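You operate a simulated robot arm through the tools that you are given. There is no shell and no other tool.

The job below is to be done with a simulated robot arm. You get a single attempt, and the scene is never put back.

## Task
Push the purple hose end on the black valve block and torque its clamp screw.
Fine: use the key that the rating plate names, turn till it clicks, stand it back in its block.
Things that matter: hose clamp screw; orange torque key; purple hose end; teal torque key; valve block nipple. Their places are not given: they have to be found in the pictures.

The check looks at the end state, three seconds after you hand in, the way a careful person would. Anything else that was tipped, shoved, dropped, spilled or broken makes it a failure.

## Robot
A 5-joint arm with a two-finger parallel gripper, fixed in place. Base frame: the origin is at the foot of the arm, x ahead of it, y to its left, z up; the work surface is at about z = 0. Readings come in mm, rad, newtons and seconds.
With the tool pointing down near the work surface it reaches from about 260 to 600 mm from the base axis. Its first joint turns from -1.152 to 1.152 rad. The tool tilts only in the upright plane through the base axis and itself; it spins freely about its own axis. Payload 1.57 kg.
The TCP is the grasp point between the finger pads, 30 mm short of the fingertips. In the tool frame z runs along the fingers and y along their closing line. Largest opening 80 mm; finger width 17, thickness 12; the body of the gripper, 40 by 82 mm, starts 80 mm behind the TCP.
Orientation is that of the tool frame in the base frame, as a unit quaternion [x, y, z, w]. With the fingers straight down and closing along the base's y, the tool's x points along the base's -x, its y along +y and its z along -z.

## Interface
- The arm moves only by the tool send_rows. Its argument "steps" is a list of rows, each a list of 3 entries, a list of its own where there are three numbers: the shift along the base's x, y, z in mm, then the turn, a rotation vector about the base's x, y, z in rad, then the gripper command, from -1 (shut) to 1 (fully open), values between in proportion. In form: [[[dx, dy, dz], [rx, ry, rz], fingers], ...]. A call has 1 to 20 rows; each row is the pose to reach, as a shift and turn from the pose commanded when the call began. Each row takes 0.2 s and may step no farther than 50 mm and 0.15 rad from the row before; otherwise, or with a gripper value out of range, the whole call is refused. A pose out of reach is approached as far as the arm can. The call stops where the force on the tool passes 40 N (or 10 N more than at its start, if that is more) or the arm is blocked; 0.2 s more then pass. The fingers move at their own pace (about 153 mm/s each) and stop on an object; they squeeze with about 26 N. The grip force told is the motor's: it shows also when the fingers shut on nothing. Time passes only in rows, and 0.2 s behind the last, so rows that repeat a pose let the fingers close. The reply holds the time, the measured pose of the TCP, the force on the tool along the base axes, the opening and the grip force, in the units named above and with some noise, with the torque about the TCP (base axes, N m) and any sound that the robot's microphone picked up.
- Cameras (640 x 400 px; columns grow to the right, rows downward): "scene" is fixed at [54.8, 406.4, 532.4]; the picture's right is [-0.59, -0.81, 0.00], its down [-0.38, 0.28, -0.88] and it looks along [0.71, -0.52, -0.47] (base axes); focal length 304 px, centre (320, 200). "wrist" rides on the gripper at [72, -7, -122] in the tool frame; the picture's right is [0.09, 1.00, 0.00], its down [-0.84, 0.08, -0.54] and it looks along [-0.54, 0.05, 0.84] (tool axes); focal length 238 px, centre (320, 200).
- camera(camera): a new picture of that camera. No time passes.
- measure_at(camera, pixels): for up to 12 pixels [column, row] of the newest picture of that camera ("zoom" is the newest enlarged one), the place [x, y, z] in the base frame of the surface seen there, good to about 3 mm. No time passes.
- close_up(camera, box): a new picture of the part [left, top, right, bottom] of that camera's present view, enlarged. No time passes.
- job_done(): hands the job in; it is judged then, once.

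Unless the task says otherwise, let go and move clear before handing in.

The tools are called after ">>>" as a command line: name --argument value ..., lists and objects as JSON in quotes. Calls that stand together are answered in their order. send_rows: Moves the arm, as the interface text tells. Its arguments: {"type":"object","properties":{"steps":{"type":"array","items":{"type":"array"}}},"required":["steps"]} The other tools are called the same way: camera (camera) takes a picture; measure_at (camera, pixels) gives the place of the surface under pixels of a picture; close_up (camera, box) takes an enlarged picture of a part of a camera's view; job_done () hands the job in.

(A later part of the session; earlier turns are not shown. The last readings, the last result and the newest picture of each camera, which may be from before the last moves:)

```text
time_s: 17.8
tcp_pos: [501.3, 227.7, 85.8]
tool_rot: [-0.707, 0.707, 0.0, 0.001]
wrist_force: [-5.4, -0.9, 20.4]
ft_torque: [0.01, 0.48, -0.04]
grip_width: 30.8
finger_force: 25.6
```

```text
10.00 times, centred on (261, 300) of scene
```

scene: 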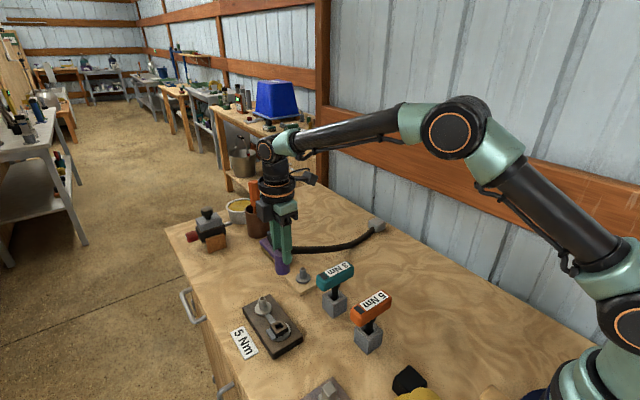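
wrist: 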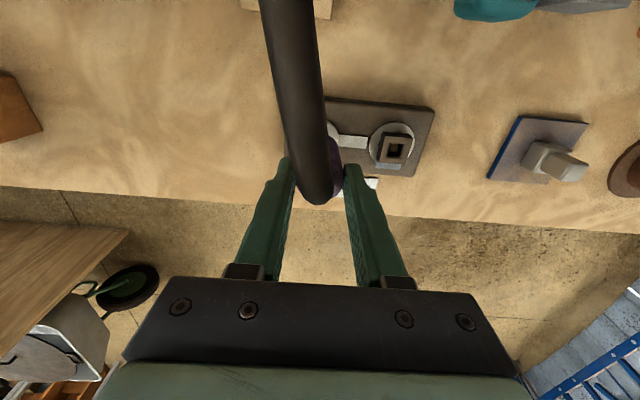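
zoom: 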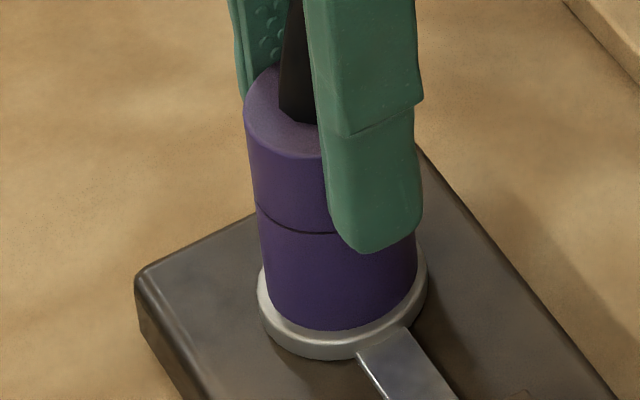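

Contact: 20 N upward with the hose bottom on the flange. I'll relax slightly, open the fingers partway, rise and inspect how well it is seated.

>>> send_rows --steps '[[[0, 0, 1], [0, 0, 0], -1], [[0, 0, 1], [0, 0, 0], 0.3], [[0, 0, 1], [0, 0, 0], 0.3], [[0, 0, 15], [0, 0, 0], 0.3], [[0, 0, 35], [0, 0, 0], 0.3], [[0, 0, 55], [0, 0, 0], 0.3]]'

>>> camera --camera "wrist"

>>> close_up --camera "scene" --box '[236, 260, 286, 320]'

```text
time_s: 19.2
tcp_pos: [501.7, 227.5, 140.7]
tool_rot: [-0.706, 0.708, 0.0, 0.0]
wrist_force: [0.4, 0.7, -0.3]
ft_torque: [0.02, -0.01, 0.02]
grip_width: 52.1
finger_force: 0.0
```

```text
taken
```

wrist: 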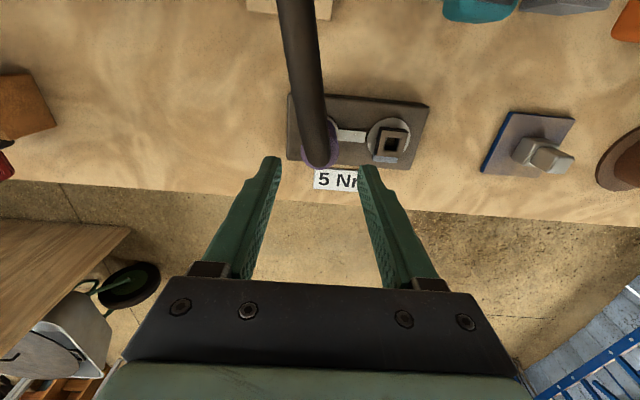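

```text
6.67 times, centred on (261, 290) of scene
```

zoom: 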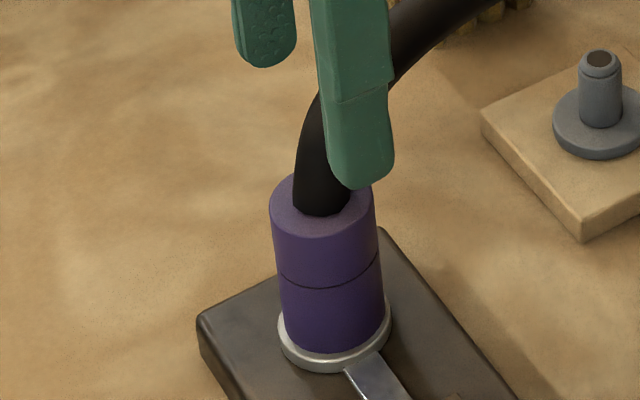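

The hose end stands upright on the nipple. I'll measure its top height and bottom edge to confirm full seating.

>>> measure_at --camera "zoom" --pixels '[[282, 205], [285, 215], [300, 225], [320, 228], [345, 222], [362, 200], [330, 345], [335, 352], [335, 362], [290, 325], [385, 305], [325, 300]]'

>>> close_up --camera "scene" --box '[248, 295, 278, 320]'

```text
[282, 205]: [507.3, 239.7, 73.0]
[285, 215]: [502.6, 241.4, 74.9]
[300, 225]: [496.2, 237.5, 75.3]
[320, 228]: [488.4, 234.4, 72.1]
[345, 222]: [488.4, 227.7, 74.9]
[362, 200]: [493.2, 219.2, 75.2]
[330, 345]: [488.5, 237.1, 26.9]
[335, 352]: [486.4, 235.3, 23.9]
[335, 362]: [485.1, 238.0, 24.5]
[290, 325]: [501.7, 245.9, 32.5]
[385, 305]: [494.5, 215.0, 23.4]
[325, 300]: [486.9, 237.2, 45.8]
```

```text
16.00 times, centred on (263, 308) of scene
```

zoom: 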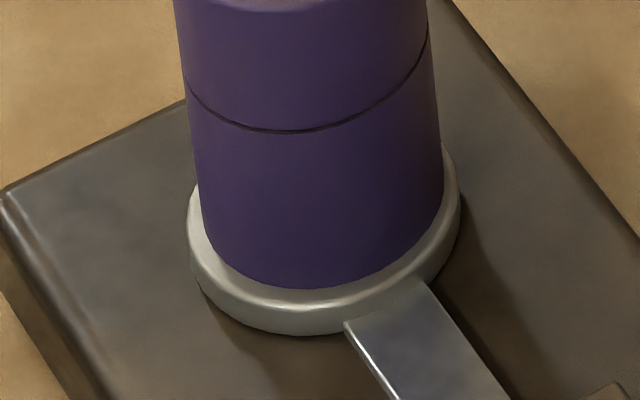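

The hose end appears fully down on the flange (top z≈75, bottom ≈25). To be sure it is seated, I'll close the fingers and press gently on its top.

>>> send_rows --steps '[[[0, 0, 0], [0, 0, 0], -1], [[0, 0, 0], [0, 0, 0], -1], [[0, 0, -12], [0, 0, 0], -1], [[0, 0, -22], [0, 0, 0], -1], [[0, 0, -28], [0, 0, 0], -1], [[0, 0, -30], [0, 0, 0], -1], [[0, 0, -31.5], [0, 0, 0], -1], [[0, 0, -33], [0, 0, 0], -1], [[0, 0, -34.5], [0, 0, 0], -1]]'

>>> close_up --camera "scene" --box '[236, 260, 286, 320]'

```text
time_s: 21.2
tcp_pos: [501.2, 227.6, 106.9]
tool_rot: [-0.706, 0.708, -0.001, 0.0]
wrist_force: [-1.7, -1.0, 5.9]
ft_torque: [-0.04, 0.01, -0.02]
grip_width: 0.0
finger_force: 21.1
```

```text
6.67 times, centred on (261, 290) of scene
```

zoom: 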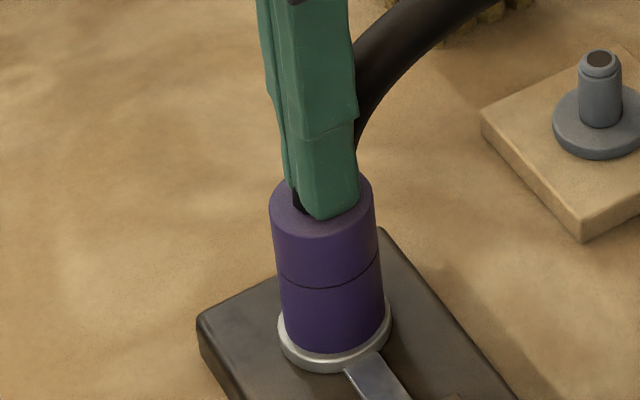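

Contact at fingertip height ≈76 with 6 N. I'll press a few more millimetres to reach roughly 25–35 N and see whether the hose end moves further.

>>> send_rows --steps '[[[0, 0, -1], [0, 0, 0], -1], [[0, 0, -2], [0, 0, 0], -1], [[0, 0, -3], [0, 0, 0], -1], [[0, 0, -4], [0, 0, 0], -1]]'

>>> close_up --camera "scene" --box '[236, 260, 286, 320]'

```text
time_s: 22.0
tcp_pos: [500.4, 227.6, 104.8]
tool_rot: [0.708, -0.707, -0.001, -0.002]
wrist_force: [-2.8, -0.6, 5.2]
ft_torque: [-0.05, 0.13, 0.01]
grip_width: 0.0
finger_force: 21.8
stopped in row 4: the force on the tool passed its limit at 42 N (the readings are from after the stop); the commanded pose is now the measured one
```

```text
6.67 times, centred on (261, 290) of scene
```

zoom: 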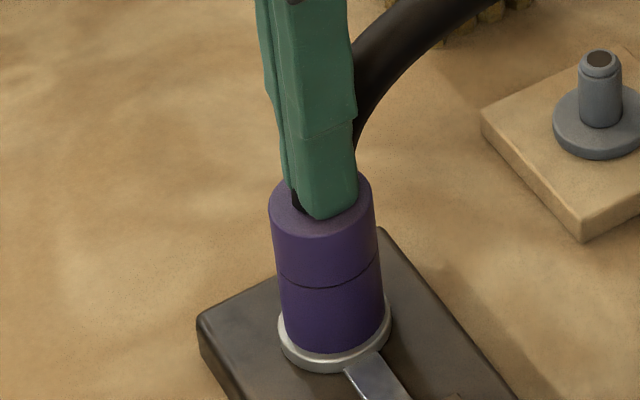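

The hose end took 42 N with no further movement, so it is seated. Now I'll rise and move over to the orange key for a look.

>>> send_rows --steps '[[[0, 0, 30], [0, 0, 0], -1], [[0, 0, 70], [0, 0, 0], -0.5], [[0, 0, 115], [0, 0, 0], 0], [[-20, -15, 150], [0, 0, 0], 0.5], [[-50, -35, 170], [0, 0, 0], 1], [[-80, -57, 170], [0, 0, 0], 1], [[-110, -80, 170], [0, 0, 0], 1], [[-140, -103, 170], [0, 0, 0], 1], [[-165, -120, 170], [0, 0, 0], 1], [[-180, -132, 165], [0, 0, 0], 1], [[-180, -132, 160], [0, 0, 0], 1]]'

>>> camera --camera "wrist"

>>> camera --camera "scene"

```text
time_s: 24.4
tcp_pos: [319.9, 96.5, 265.0]
tool_rot: [0.707, -0.707, 0.0, 0.0]
wrist_force: [0.6, 0.1, 0.1]
ft_torque: [-0.01, 0.01, -0.01]
grip_width: 80.0
finger_force: 0.1
```

```text
taken
```

wrist: 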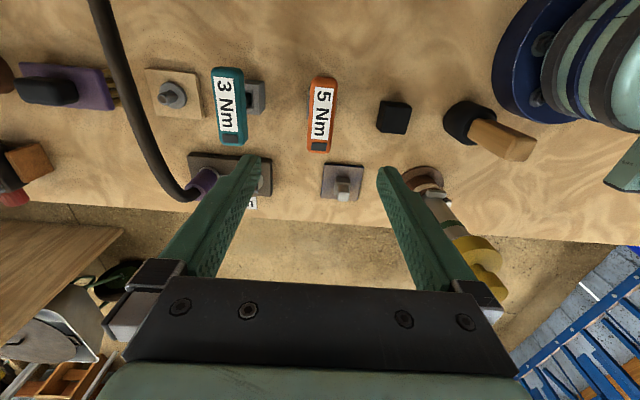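

```text
taken
```

scene: 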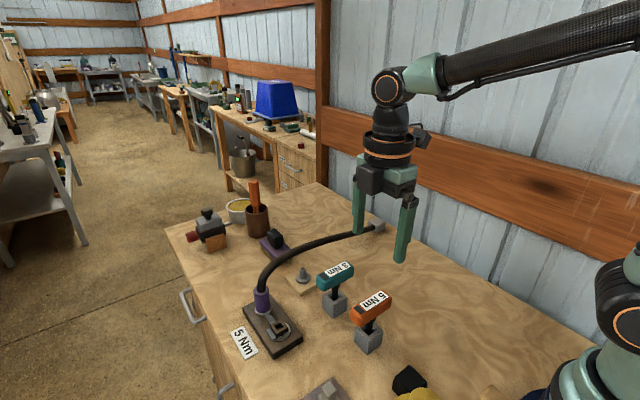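

The hose now arcs to the valve block and stays there. I'll zoom in on the orange key from both cameras to get its exact position, angle and size.

>>> close_up --camera "wrist" --box '[270, 60, 380, 170]'

>>> close_up --camera "scene" --box '[330, 280, 410, 360]'

```text
3.64 times, centred on (325, 115) of wrist
```

zoom: 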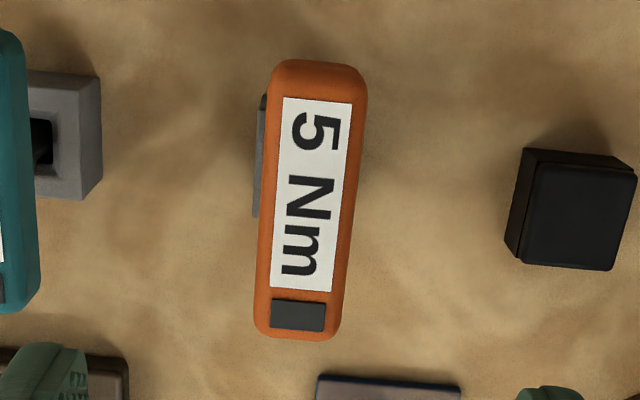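

```text
5.00 times, centred on (370, 320) of scene
```

zoom: 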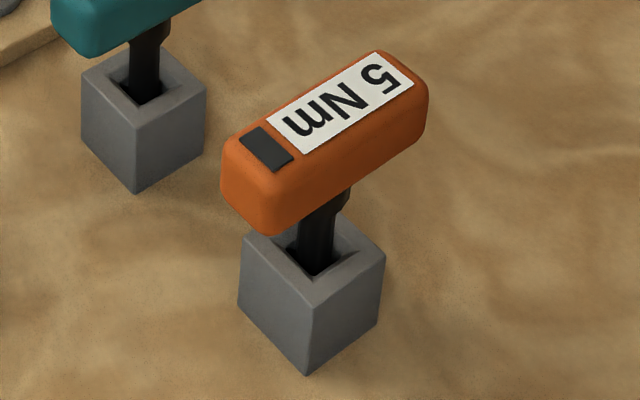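

>>> measure_at --camera "zoom" --pixels '[[315, 205], [318, 250], [300, 255], [335, 250], [320, 230], [245, 258], [308, 305], [382, 258], [308, 340], [255, 200], [270, 225], [415, 130]]'

>>> measure_at --camera "wrist" --pixels '[[315, 82], [332, 83], [309, 80], [334, 80], [300, 140], [325, 142], [310, 147], [323, 79], [317, 112], [310, 112], [326, 112], [307, 128]]'

```text
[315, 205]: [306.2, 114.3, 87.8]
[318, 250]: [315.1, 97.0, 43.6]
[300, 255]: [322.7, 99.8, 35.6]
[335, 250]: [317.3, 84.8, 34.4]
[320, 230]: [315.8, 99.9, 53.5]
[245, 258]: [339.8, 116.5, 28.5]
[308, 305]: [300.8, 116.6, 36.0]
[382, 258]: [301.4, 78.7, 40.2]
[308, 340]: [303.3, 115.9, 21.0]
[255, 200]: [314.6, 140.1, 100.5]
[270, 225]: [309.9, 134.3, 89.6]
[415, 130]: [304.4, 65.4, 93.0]
```

```text
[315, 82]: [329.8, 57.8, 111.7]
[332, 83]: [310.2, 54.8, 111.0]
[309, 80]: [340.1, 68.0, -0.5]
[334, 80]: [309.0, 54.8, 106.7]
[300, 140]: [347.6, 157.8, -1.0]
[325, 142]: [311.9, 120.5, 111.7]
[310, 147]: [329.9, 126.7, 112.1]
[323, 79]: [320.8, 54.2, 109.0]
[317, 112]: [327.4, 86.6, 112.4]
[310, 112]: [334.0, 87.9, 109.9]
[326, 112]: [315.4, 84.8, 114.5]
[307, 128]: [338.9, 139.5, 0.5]
```

The key's handle runs along y, about z 88–112, and its block spans x 301–340, y 79–117. I'll sample the handle's ends and sides more to get its centre precisely.

>>> close_up --camera "wrist" --box '[290, 65, 350, 160]'

>>> measure_at --camera "wrist" --pixels '[[321, 80], [326, 79], [318, 81], [312, 149], [315, 151], [310, 151], [317, 149], [305, 145], [320, 146], [308, 110], [328, 110], [318, 100]]'

```text
4.21 times, centred on (320, 112) of wrist
```

zoom: 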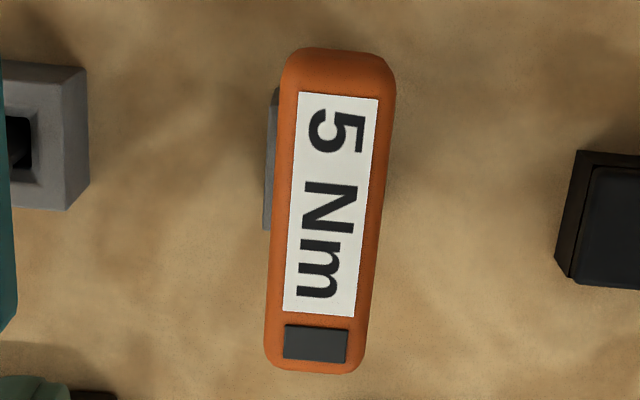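

```text
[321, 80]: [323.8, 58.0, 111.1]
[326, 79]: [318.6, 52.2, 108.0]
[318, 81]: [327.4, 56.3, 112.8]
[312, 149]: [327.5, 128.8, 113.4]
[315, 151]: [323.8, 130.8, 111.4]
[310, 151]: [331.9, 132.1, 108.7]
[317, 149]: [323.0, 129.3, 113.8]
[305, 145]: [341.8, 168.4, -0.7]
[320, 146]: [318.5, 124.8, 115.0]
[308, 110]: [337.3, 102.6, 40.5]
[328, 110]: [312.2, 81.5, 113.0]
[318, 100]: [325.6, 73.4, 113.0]
```

The key centre is about (320.5, 95.7) and the TCP is already above it at (320.4, 95.6). I'll descend to z≈100 with the fingers 60 mm apart, then check before gripping.

>>> send_rows --steps '[[[0, 0, -30], [0, 0, 0], 0.5], [[0, 0, -65], [0, 0, 0], 0.5], [[0, 0, -100], [0, 0, 0], 0.5], [[0, 0, -130], [0, 0, 0], 0.5], [[0, 0, -150], [0, 0, 0], 0.5], [[0, 0, -164], [0, 0, 0], 0.5], [[0, 0, -164], [0, 0, 0], 0.5]]'

>>> camera --camera "wrist"

>>> close_up --camera "scene" --box '[320, 230, 440, 370]'

```text
time_s: 26.0
tcp_pos: [321.3, 94.5, 101.6]
tool_rot: [-0.707, 0.707, -0.001, 0.001]
wrist_force: [-0.3, -0.9, 0.7]
ft_torque: [-0.04, 0.01, 0.02]
grip_width: 60.1
finger_force: 0.0
```

```text
taken
```

wrist: 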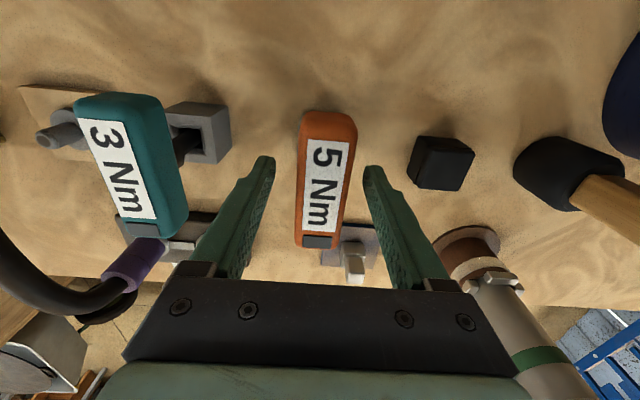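

```text
2.86 times, centred on (380, 300) of scene
```

zoom: 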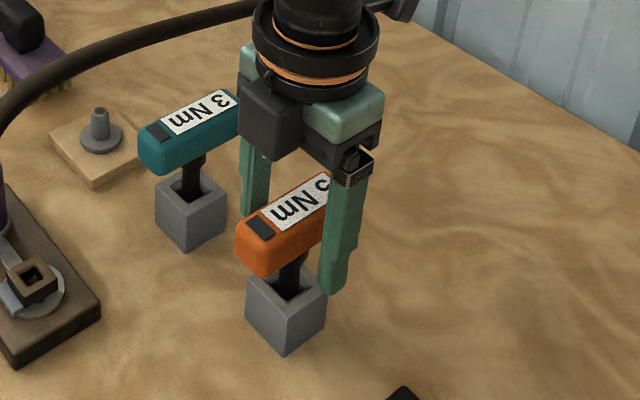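

The handle sits between the fingers. From this close view I'll measure the handle's ends and sides to verify centring before gripping.

>>> measure_at --camera "wrist" --pixels '[[330, 118], [322, 118], [338, 120], [318, 244], [312, 244], [326, 244], [302, 180], [347, 180], [300, 200], [345, 200], [325, 180], [322, 240]]'

>>> close_up --camera "wrist" --box '[250, 90, 400, 260]'

```text
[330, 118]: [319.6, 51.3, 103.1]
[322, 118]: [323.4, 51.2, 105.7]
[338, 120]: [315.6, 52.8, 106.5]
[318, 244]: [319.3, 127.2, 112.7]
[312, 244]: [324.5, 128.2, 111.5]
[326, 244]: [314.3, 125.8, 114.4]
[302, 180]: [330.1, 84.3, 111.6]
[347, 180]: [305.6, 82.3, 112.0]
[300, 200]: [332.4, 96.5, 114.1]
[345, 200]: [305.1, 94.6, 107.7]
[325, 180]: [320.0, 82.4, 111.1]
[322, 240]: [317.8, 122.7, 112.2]
```

```text
2.35 times, centred on (325, 175) of wrist
```

zoom: 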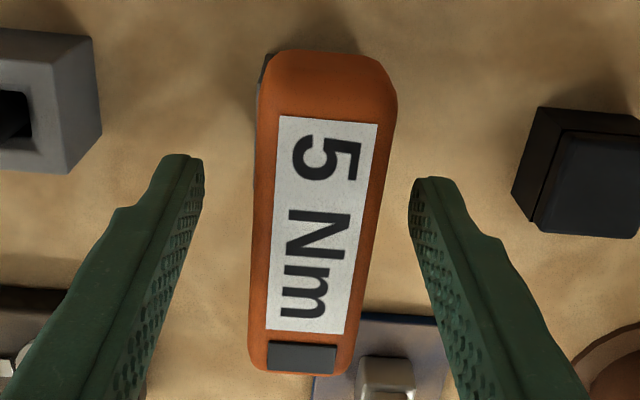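

Estimates of the key's y centre vary from 92 to 96. I'll take a tight scene zoom on the shaft and block and sample many points to settle it.

>>> close_up --camera "scene" --box '[340, 310, 400, 360]'

```text
8.00 times, centred on (370, 335) of scene
```

zoom: 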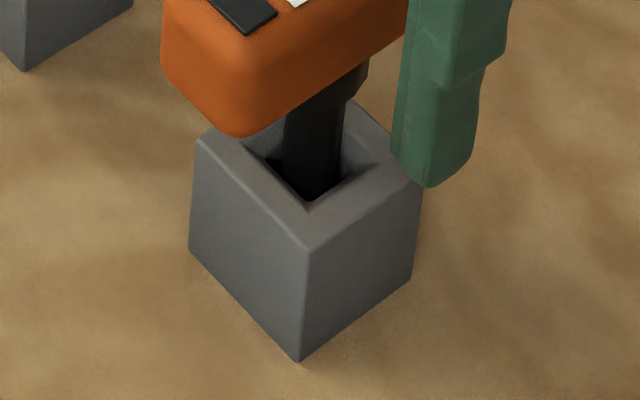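

>>> measure_at --camera "zoom" --pixels '[[309, 246], [205, 140], [420, 188], [300, 355], [190, 240], [412, 275], [250, 280], [360, 280], [250, 240], [360, 240], [250, 260], [360, 260]]'

>>> measure_at --camera "zoom" --pixels '[[316, 160], [316, 140], [316, 180], [290, 150], [340, 150], [300, 130], [330, 130], [310, 120], [309, 205], [265, 160], [380, 160], [312, 195]]'

```text
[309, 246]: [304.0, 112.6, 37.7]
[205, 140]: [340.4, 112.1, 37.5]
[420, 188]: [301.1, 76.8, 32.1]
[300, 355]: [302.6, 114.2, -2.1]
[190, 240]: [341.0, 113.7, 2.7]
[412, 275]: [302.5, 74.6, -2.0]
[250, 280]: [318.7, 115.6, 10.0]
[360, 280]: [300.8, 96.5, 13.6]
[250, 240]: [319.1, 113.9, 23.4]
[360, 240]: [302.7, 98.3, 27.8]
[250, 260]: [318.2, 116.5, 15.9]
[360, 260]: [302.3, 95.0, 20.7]
```

```text
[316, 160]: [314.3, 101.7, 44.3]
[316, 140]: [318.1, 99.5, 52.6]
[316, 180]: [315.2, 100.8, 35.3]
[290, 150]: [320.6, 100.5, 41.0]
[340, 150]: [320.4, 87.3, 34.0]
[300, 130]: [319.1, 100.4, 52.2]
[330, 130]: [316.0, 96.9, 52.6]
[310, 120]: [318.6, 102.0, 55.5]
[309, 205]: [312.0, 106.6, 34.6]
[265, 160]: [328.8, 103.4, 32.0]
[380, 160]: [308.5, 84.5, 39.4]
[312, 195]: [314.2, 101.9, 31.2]
```

The block and shaft centre come out at about (321.4, 95.1), within 1 mm of the TCP. I'll nudge slightly and close the fingers on the handle.

>>> send_rows --steps '[[[0.7, -0.2, 0], [0, 0, 0], 0.5], [[0.7, -0.2, 0], [0, 0, 0], -1], [[0.7, -0.2, 0], [0, 0, 0], -1], [[0.7, -0.2, 0], [0, 0, 0], -1]]'

>>> close_up --camera "scene" --box '[320, 260, 420, 360]'

```text
time_s: 27.0
tcp_pos: [321.0, 94.6, 102.5]
tool_rot: [0.707, -0.707, 0.001, 0.0]
wrist_force: [-1.9, 0.6, 2.6]
ft_torque: [0.05, 0.18, -0.01]
grip_width: 29.5
finger_force: 26.3
```

```text
4.00 times, centred on (370, 310) of scene
```

zoom: 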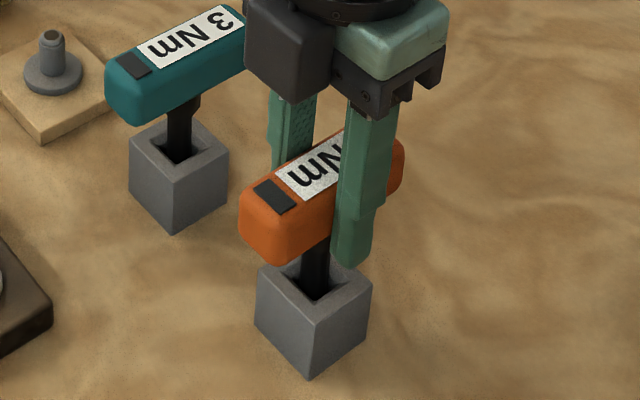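

The handle is gripped at 29.5 mm with small forces. I'll lift the key straight up slowly out of its block.

>>> send_rows --steps '[[[0, 0, 4], [0, 0, 0], -1], [[0, 0, 9], [0, 0, 0], -1], [[0, 0, 15], [0, 0, 0], -1], [[0, 0, 22], [0, 0, 0], -1], [[0, 0, 30], [0, 0, 0], -1], [[0, 0, 40], [0, 0, 0], -1], [[0, 0, 50], [0, 0, 0], -1], [[0, 0, 60], [0, 0, 0], -1], [[0, 0, 60], [0, 0, 0], -1]]'

>>> camera --camera "wrist"

>>> close_up --camera "scene" --box '[320, 240, 420, 360]'

```text
time_s: 29.0
tcp_pos: [321.8, 97.2, 161.5]
tool_rot: [-0.706, 0.708, -0.001, 0.002]
wrist_force: [0.1, 0.3, -1.3]
ft_torque: [0.05, -0.03, -0.01]
grip_width: 29.8
finger_force: 25.8
```

```text
taken
```

wrist: 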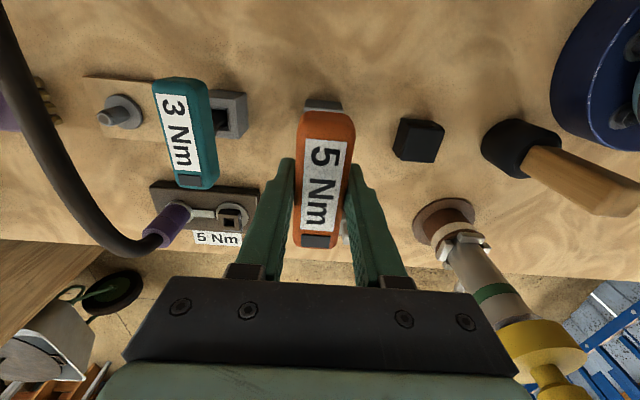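

```text
3.33 times, centred on (370, 300) of scene
```

zoom: 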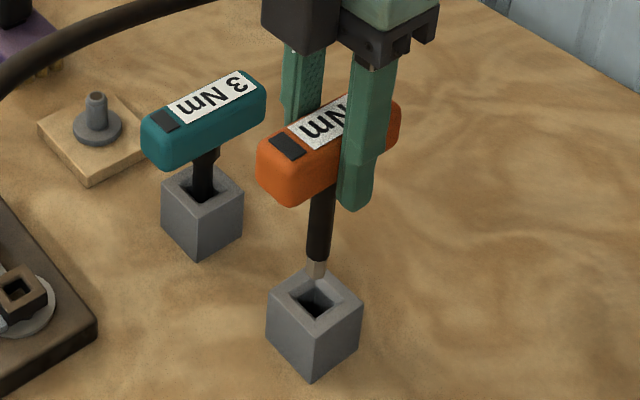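

The shaft shows a thinner steel tip still just at the block's hole. I'll lift a further 40 mm and inspect the bit.

>>> send_rows --steps '[[[0, 0, 10], [0, 0, 0], -1], [[0, 0, 20], [0, 0, 0], -1], [[0, 0, 30], [0, 0, 0], -1], [[0, 0, 40], [0, 0, 0], -1], [[0, 0, 40], [0, 0, 0], -1]]'

>>> camera --camera "wrist"

>>> close_up --camera "scene" --box '[335, 240, 405, 350]'

```text
time_s: 30.2
tcp_pos: [322.2, 94.7, 201.3]
tool_rot: [-0.707, 0.708, -0.001, 0.0]
wrist_force: [0.3, -0.3, -2.2]
ft_torque: [0.0, 0.02, 0.02]
grip_width: 29.8
finger_force: 26.1
```

```text
taken
```

wrist: 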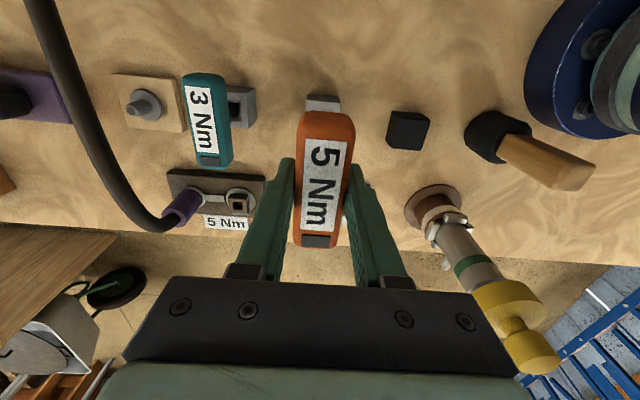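

```text
3.64 times, centred on (370, 295) of scene
```

zoom: 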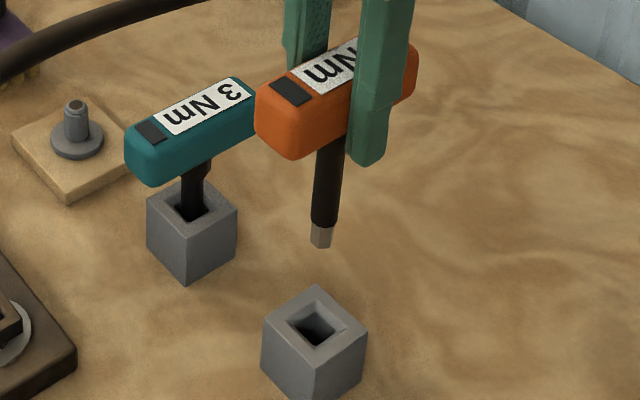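

The key is fully out: black round shaft with a small square steel bit at zoom (321,236). I'll zoom in to measure the bit relative to the TCP, and the socket in the valve block.

>>> close_up --camera "scene" --box '[355, 275, 385, 315]'

>>> measure_at --camera "zoom" --pixels '[[330, 230], [325, 240], [335, 225], [330, 180], [330, 150], [310, 180], [350, 180], [330, 215]]'

>>> close_up --camera "scene" --box '[255, 305, 305, 345]'

```text
10.00 times, centred on (370, 295) of scene
```

zoom: 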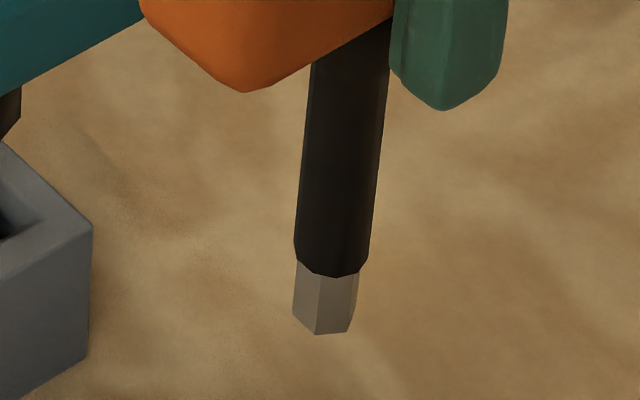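

```text
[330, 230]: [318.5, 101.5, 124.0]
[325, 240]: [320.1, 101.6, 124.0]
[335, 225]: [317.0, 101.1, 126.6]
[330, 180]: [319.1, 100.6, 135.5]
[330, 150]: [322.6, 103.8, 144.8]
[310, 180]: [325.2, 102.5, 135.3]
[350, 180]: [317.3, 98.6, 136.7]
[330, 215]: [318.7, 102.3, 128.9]
```

```text
10.00 times, centred on (280, 325) of scene
```

zoom: 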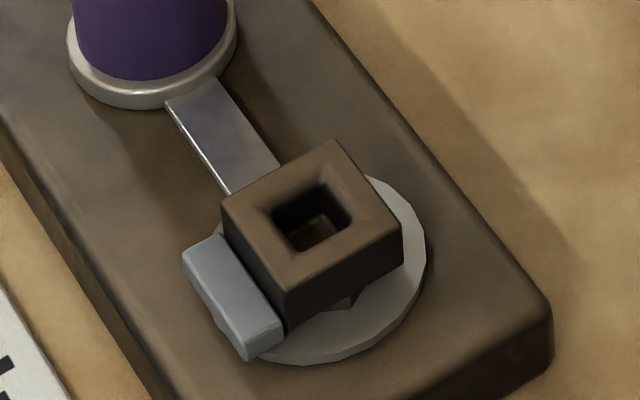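

The bit looks like a small prism, and the screw is a square-walled socket. I'll zoom even tighter on the bit to see its shape and orientation.

>>> close_up --camera "scene" --box '[364, 296, 380, 312]'

>>> measure_at --camera "zoom" --pixels '[[230, 250], [330, 300], [400, 250], [290, 330], [240, 350], [250, 150], [330, 150], [400, 150], [280, 60], [400, 60], [310, 365], [360, 360]]'

>>> close_up --camera "wrist" --box '[220, 170, 270, 240]'

```text
16.00 times, centred on (372, 304) of scene
```

zoom: 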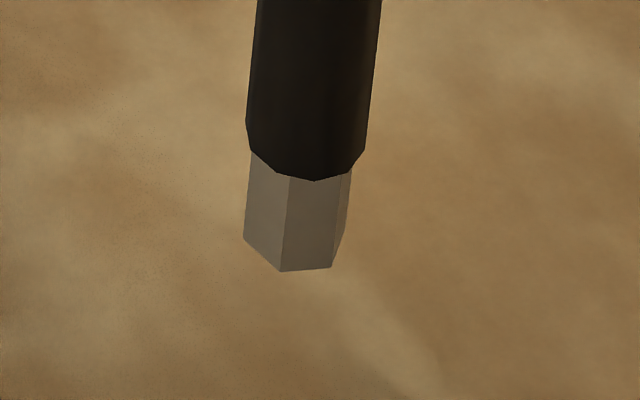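

```text
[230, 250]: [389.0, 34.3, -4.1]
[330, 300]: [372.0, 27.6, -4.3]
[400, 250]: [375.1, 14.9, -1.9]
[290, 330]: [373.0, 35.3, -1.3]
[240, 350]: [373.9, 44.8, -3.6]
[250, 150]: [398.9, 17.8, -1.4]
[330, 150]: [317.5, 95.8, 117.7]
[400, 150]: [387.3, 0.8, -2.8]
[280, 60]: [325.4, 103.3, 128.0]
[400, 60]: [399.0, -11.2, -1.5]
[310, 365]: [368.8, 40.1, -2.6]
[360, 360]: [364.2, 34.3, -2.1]
```

```text
5.71 times, centred on (245, 205) of wrist
```

zoom: 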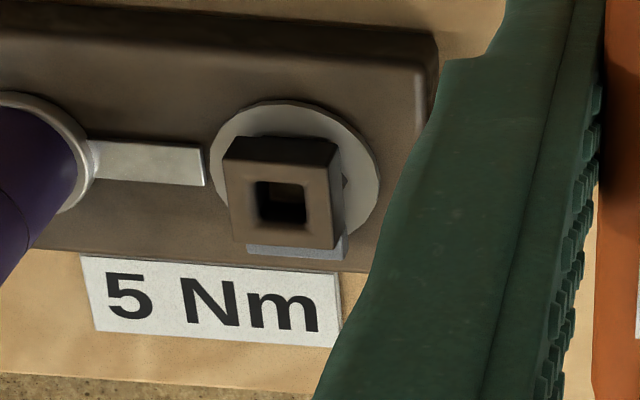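

The bit is a hex prism roughly 11–12 mm wide, about 98 mm below the TCP. I'll move so the wrist camera looks nearly straight down into the valve's socket before inserting.

>>> send_rows --steps '[[[10, 20, 5], [0, 0, 0], -1], [[20, 45, 5], [0, 0, 0], -1], [[32, 70, 5], [0, 0, 0], -1], [[44, 95, 5], [0, 0, 0], -1], [[56, 120, 5], [0, 0, 0], -1], [[68, 145, 5], [0, 0, 0], -1], [[80, 170, 5], [0, 0, 0], -1], [[92, 195, 5], [0, 0, 0], -1], [[100, 208, 0], [0, 0, 0], -1], [[100, 208, -10], [0, 0, 0], -1]]'

>>> camera --camera "wrist"

>>> camera --camera "scene"

```text
time_s: 32.4
tcp_pos: [422.0, 304.2, 193.1]
tool_rot: [0.708, -0.706, 0.0, -0.002]
wrist_force: [0.2, -0.4, -1.6]
ft_torque: [0.03, -0.02, -0.03]
grip_width: 30.0
finger_force: 26.7
```

```text
taken
```

wrist: 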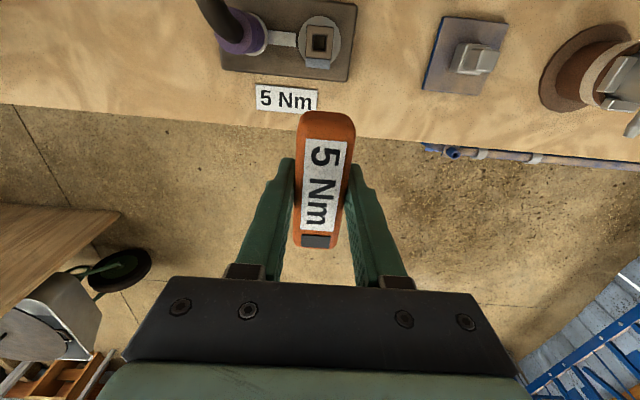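

```text
taken
```

scene: 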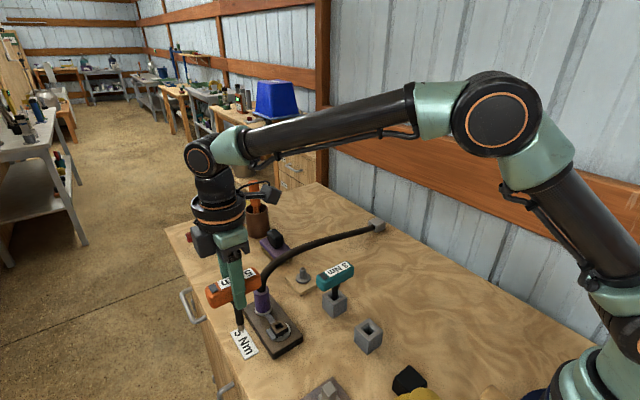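

The socket is now seen nearly from above at wrist pixel (320,40). I'll zoom in and sample its box corners, hole edges and the block's edges.

>>> close_up --camera "wrist" --box '[295, 10, 345, 70]'

>>> measure_at --camera "zoom" --pixels '[[240, 130], [400, 130], [240, 290], [400, 290], [280, 170], [350, 170], [280, 240], [350, 240], [316, 205], [316, 165], [316, 240], [285, 205]]'

```text
6.67 times, centred on (320, 40) of wrist
```

zoom: 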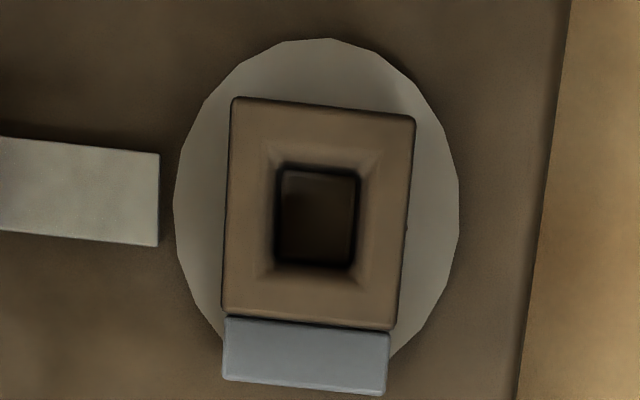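

```text
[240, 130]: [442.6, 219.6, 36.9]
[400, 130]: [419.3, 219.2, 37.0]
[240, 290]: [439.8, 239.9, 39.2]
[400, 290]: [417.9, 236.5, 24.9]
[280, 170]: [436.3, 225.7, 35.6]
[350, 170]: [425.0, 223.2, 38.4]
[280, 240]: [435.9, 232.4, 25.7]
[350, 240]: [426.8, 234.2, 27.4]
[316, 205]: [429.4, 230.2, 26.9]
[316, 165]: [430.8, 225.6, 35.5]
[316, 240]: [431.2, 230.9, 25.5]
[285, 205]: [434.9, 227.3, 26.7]
```

The socket box (~26 mm) has a ~12 mm square, chamfered hole centred near (430.5, 230.6), top z≈38, floor z≈26, aligned with the base axes. I'll move the key above it with the bit about 30 mm clear and check alignment with the scene camera.

>>> send_rows --steps '[[[2, -15, 0], [0, 0, 0], -1], [[4, -30, 0], [0, 0, 0], -1], [[6, -45, 0], [0, 0, 0], -1], [[8, -60, -5], [0, 0, 0], -1], [[9.4, -72.8, -12], [0, 0, 0], -1], [[9.4, -72.8, -20], [0, 0, 0], -1], [[9.4, -72.8, -20], [0, 0, 0], -1]]'

>>> close_up --camera "scene" --box '[225, 240, 325, 350]'

>>> camera --camera "wrist"

```text
time_s: 34.0
tcp_pos: [431.2, 229.7, 171.4]
tool_rot: [-0.707, 0.707, -0.001, 0.002]
wrist_force: [0.1, 0.4, -2.5]
ft_torque: [0.02, 0.01, -0.01]
grip_width: 29.7
finger_force: 26.2
```

```text
3.64 times, centred on (275, 295) of scene
```

zoom: 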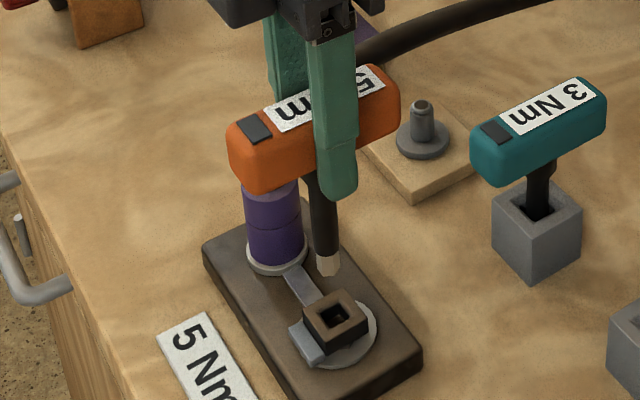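

```text
taken
```

wrist: 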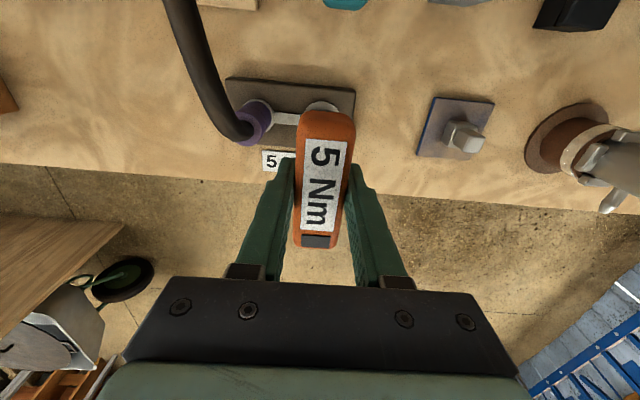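

The bit hangs above the socket. I'll zoom tightly on bit and socket in the scene view to check alignment.

>>> close_up --camera "scene" --box '[260, 290, 300, 340]'

>>> measure_at --camera "zoom" --pixels '[[285, 55], [290, 80], [270, 60], [295, 50], [280, 20], [265, 20], [300, 20], [335, 255], [335, 210], [390, 245], [335, 295], [280, 240]]'

```text
8.00 times, centred on (280, 315) of scene
```

zoom: 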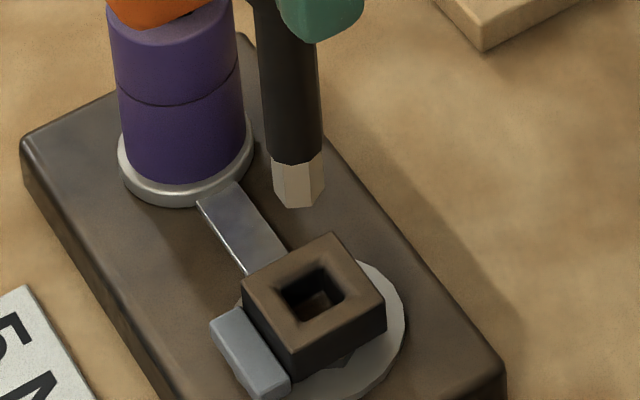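

```text
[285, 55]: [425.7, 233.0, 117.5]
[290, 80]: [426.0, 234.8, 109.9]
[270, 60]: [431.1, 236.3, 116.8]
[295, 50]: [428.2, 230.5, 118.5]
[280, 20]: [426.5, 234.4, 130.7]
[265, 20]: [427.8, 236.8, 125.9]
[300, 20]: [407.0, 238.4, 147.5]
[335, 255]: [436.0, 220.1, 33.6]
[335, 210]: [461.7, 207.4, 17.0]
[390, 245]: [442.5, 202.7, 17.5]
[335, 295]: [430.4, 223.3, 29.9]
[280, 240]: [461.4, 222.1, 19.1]
```

The bit appears about 1 mm left of the socket axis in the image, and the shaft may lean slightly. I'll zoom in on the shaft to check verticality.

>>> close_up --camera "scene" --box '[262, 285, 292, 325]'

>>> close_up --camera "scene" --box '[265, 310, 295, 340]'

```text
10.00 times, centred on (277, 305) of scene
```

zoom: 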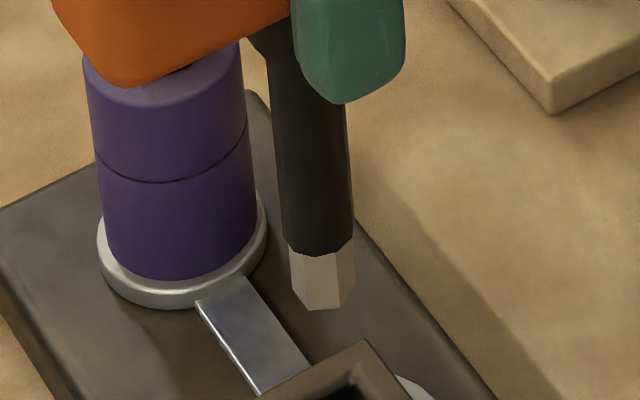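

```text
13.33 times, centred on (280, 325) of scene
```

zoom: 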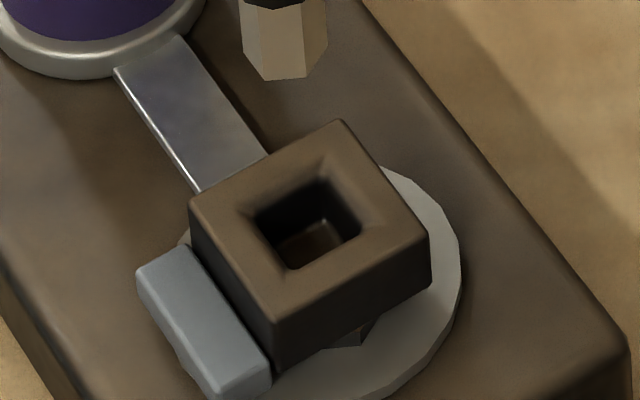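

The shaft lean is only about 1°, and the bit tip is about 1 mm left of the socket axis in the image. I'll shift by (-0.8, -1.0) mm and lower to just above the socket rim.

>>> send_rows --steps '[[[-0.8, -1, -5], [0, 0, 0], -1], [[-0.8, -1, -12], [0, 0, 0], -1], [[-0.8, -1, -19], [0, 0, 0], -1], [[-0.8, -1, -25], [0, 0, 0], -1], [[-0.8, -1, -28], [0, 0, 0], -1], [[-0.8, -1, -28], [0, 0, 0], -1]]'

>>> close_up --camera "scene" --box '[265, 305, 295, 340]'

```text
time_s: 35.4
tcp_pos: [430.6, 230.7, 142.6]
tool_rot: [-0.707, 0.707, 0.0, 0.002]
wrist_force: [-0.3, -0.8, -1.7]
ft_torque: [0.01, 0.01, 0.01]
grip_width: 29.9
finger_force: 26.0
```

```text
11.43 times, centred on (280, 322) of scene
```

zoom: 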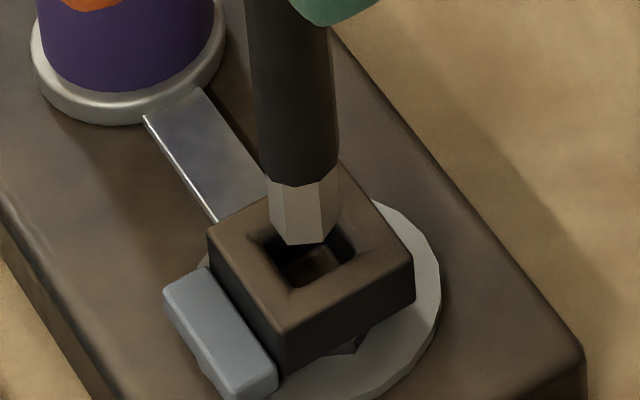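

The bit tip is now centred over the hole within about 0.5 mm, about 7 mm above the rim. I'll lower in 2 mm steps, watching the force.

>>> send_rows --steps '[[[0, 0, -2], [0, 0, 0], -1], [[0, 0, -4], [0, 0, 0], -1], [[0, 0, -6], [0, 0, 0], -1], [[0, 0, -8], [0, 0, 0], -1], [[0, 0, -9.5], [0, 0, 0], -1]]'

>>> close_up --camera "scene" --box '[265, 305, 295, 340]'

```text
time_s: 36.6
tcp_pos: [430.2, 231.3, 133.5]
tool_rot: [0.707, -0.707, -0.001, -0.001]
wrist_force: [-0.1, -0.4, -2.3]
ft_torque: [-0.03, 0.03, -0.01]
grip_width: 29.8
finger_force: 26.2
```

```text
11.43 times, centred on (280, 322) of scene
```

zoom: 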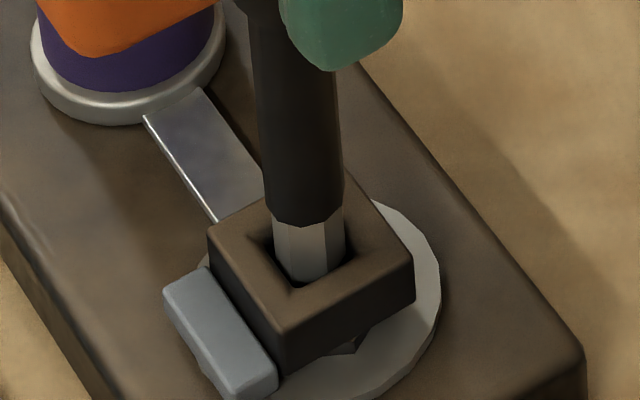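

The bit is entering the hole with no contact force. I'll continue down in small steps until it bottoms.

>>> send_rows --steps '[[[0, 0, -1.5], [0, 0, 0], -1], [[0, 0, -3], [0, 0, 0], -1], [[0, 0, -4.5], [0, 0, 0], -1], [[0, 0, -6], [0, 0, 0], -1], [[0, 0, -7.5], [0, 0, 0], -1]]'

>>> close_up --camera "scene" --box '[265, 305, 295, 340]'

```text
time_s: 37.8
tcp_pos: [430.7, 231.1, 127.6]
tool_rot: [-0.707, 0.707, 0.0, 0.002]
wrist_force: [-5.1, -2.6, 13.8]
ft_torque: [-0.31, 0.55, 0.02]
grip_width: 29.7
finger_force: 25.8
```

```text
11.43 times, centred on (280, 322) of scene
```

zoom: 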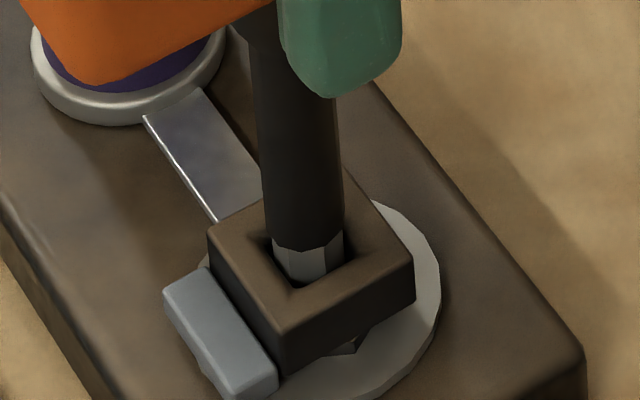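

Contact came at 16 N with a sideways reaction toward -x and -y (−5.1, −2.6 N), meaning the tip touches the +x/+y wall edge. I'll lift 3 mm, shift (-1.0, -0.5) mm and lower again.

>>> send_rows --steps '[[[0, 0, 2], [0, 0, 0], -1], [[0, 0, 4], [0, 0, 0], -1], [[-1, -0.5, 4], [0, 0, 0], -1], [[-1, -0.5, 2.5], [0, 0, 0], -1], [[-1, -0.5, 1], [0, 0, 0], -1], [[-1, -0.5, 0], [0, 0, 0], -1]]'

>>> close_up --camera "scene" --box '[265, 305, 295, 340]'

```text
time_s: 39.2
tcp_pos: [429.7, 231.0, 127.3]
tool_rot: [-0.707, 0.707, -0.001, 0.001]
wrist_force: [-4.0, -2.5, 12.9]
ft_torque: [-0.27, 0.39, -0.01]
grip_width: 29.5
finger_force: 25.9
```

```text
11.43 times, centred on (280, 322) of scene
```

zoom: 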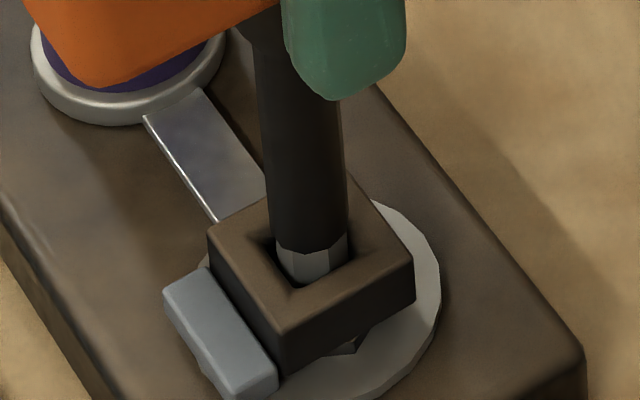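

The reaction is along the arm's radial direction, as it was when pressing on the hose end, so this looks like the bit bottoming in the hole (floor z≈26). I'll ease the pressure slightly and begin turning clockwise in small steps, listening for the click.

>>> send_rows --steps '[[[0, 0, 1], [0, 0, 0], -1], [[0, 0, 1], [0, 0, -0.04], -1], [[0, 0, 1], [0, 0, -0.08], -1], [[0, 0, 1], [0, 0, -0.12], -1]]'

>>> close_up --camera "scene" --box '[250, 290, 310, 345]'

```text
time_s: 40.2
tcp_pos: [429.3, 230.8, 127.7]
tool_rot: [-0.663, 0.748, -0.001, 0.002]
wrist_force: [1.5, 1.8, 2.2]
ft_torque: [0.1, -0.17, 0.01]
grip_width: 29.5
finger_force: 25.8
```

```text
7.27 times, centred on (280, 318) of scene
```

zoom: 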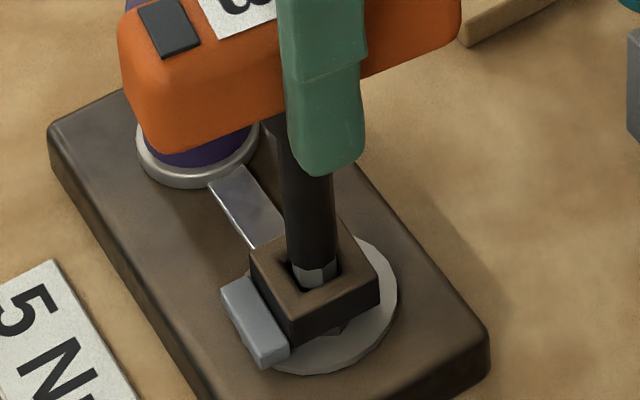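

After 0.12 rad there's no torque and no sound yet; the socket hasn't visibly turned. I'll continue clockwise in small steps.

>>> send_rows --steps '[[[0, 0, 0], [0, 0, -0.05], -1], [[0, 0, 0], [0, 0, -0.1], -1], [[0, 0, 0], [0, 0, -0.15], -1], [[0, 0, 0], [0, 0, -0.2], -1]]'

>>> close_up --camera "scene" --box '[250, 290, 310, 345]'

```text
time_s: 41.2
tcp_pos: [429.5, 229.9, 127.3]
tool_rot: [-0.585, 0.811, 0.0, 0.002]
wrist_force: [3.8, 1.5, 1.2]
ft_torque: [0.17, -0.25, 0.01]
grip_width: 29.7
finger_force: 26.0
```

```text
7.27 times, centred on (280, 318) of scene
```

zoom: 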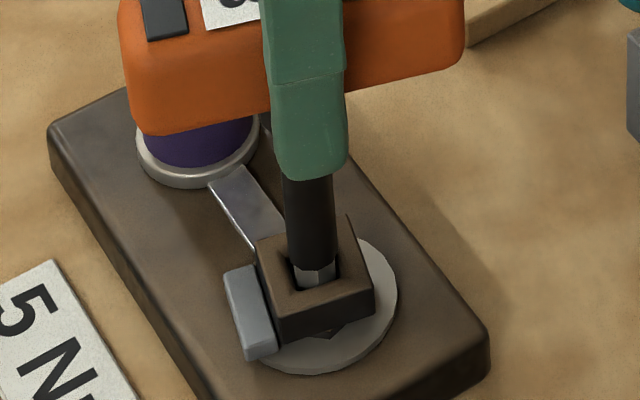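

The socket with its lug has now turned along with the key, so it is engaged. Side force shows the axis wants a small shift back (+x,+y), so I'll add that and keep turning clockwise.

>>> send_rows --steps '[[[0.6, 0.3, 0], [0, 0, -0.05], -1], [[0.6, 0.3, 0], [0, 0, -0.1], -1], [[0.6, 0.3, 0], [0, 0, -0.15], -1], [[0.6, 0.3, 0], [0, 0, -0.2], -1]]'

>>> close_up --camera "scene" --box '[250, 290, 310, 345]'

```text
time_s: 42.2
tcp_pos: [431.1, 229.5, 126.6]
tool_rot: [-0.501, 0.866, -0.001, 0.002]
wrist_force: [0.8, 0.7, 5.9]
ft_torque: [0.0, 0.0, 0.03]
grip_width: 29.7
finger_force: 25.7
```

```text
7.27 times, centred on (280, 318) of scene
```

zoom: 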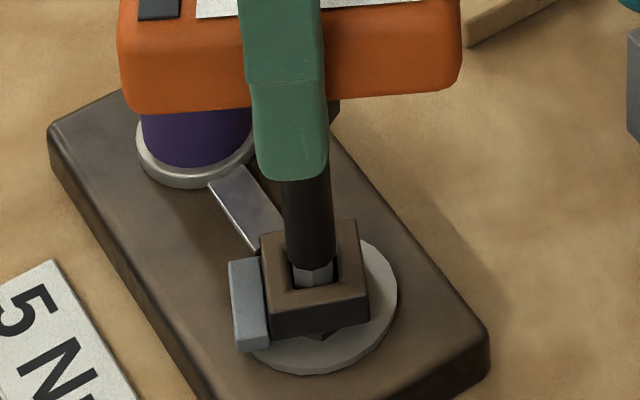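

The screw keeps turning smoothly with low torque (0.03 Nm) and no click. I'll continue.

>>> send_rows --steps '[[[0, 0, 0], [0, 0, -0.05], -1], [[0, 0, 0], [0, 0, -0.1], -1], [[0, 0, 0], [0, 0, -0.15], -1], [[0, 0, 0], [0, 0, -0.2], -1]]'

>>> close_up --camera "scene" --box '[250, 290, 310, 345]'

```text
time_s: 43.2
tcp_pos: [430.4, 230.6, 127.7]
tool_rot: [-0.412, 0.911, 0.0, 0.002]
wrist_force: [1.0, 0.6, 6.3]
ft_torque: [0.06, -0.11, 0.01]
grip_width: 29.9
finger_force: 26.3
```

```text
7.27 times, centred on (280, 318) of scene
```

zoom: 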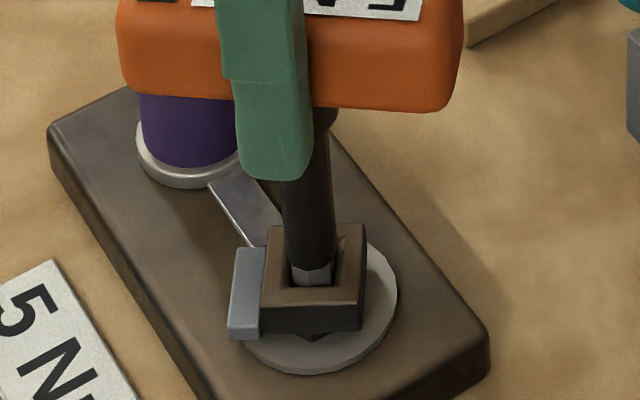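

Total turn is now about 0.72 rad, with the lug moving toward the link bar. I'll continue.

>>> send_rows --steps '[[[0, 0, 0], [0, 0, -0.05], -1], [[0, 0, 0], [0, 0, -0.1], -1], [[0, 0, 0], [0, 0, -0.15], -1], [[0, 0, 0], [0, 0, -0.2], -1]]'

>>> close_up --camera "scene" --box '[250, 290, 310, 345]'

```text
time_s: 44.2
tcp_pos: [428.9, 229.8, 126.5]
tool_rot: [-0.32, 0.948, 0.001, 0.002]
wrist_force: [5.5, 2.0, 0.2]
ft_torque: [0.1, -0.45, 0.05]
grip_width: 29.6
finger_force: 26.2
```

```text
7.27 times, centred on (280, 318) of scene
```

zoom: 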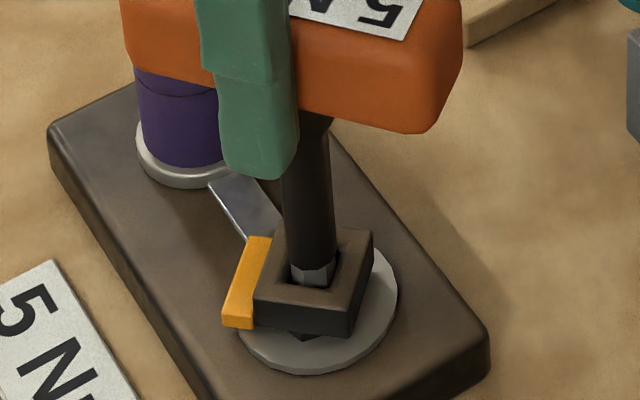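

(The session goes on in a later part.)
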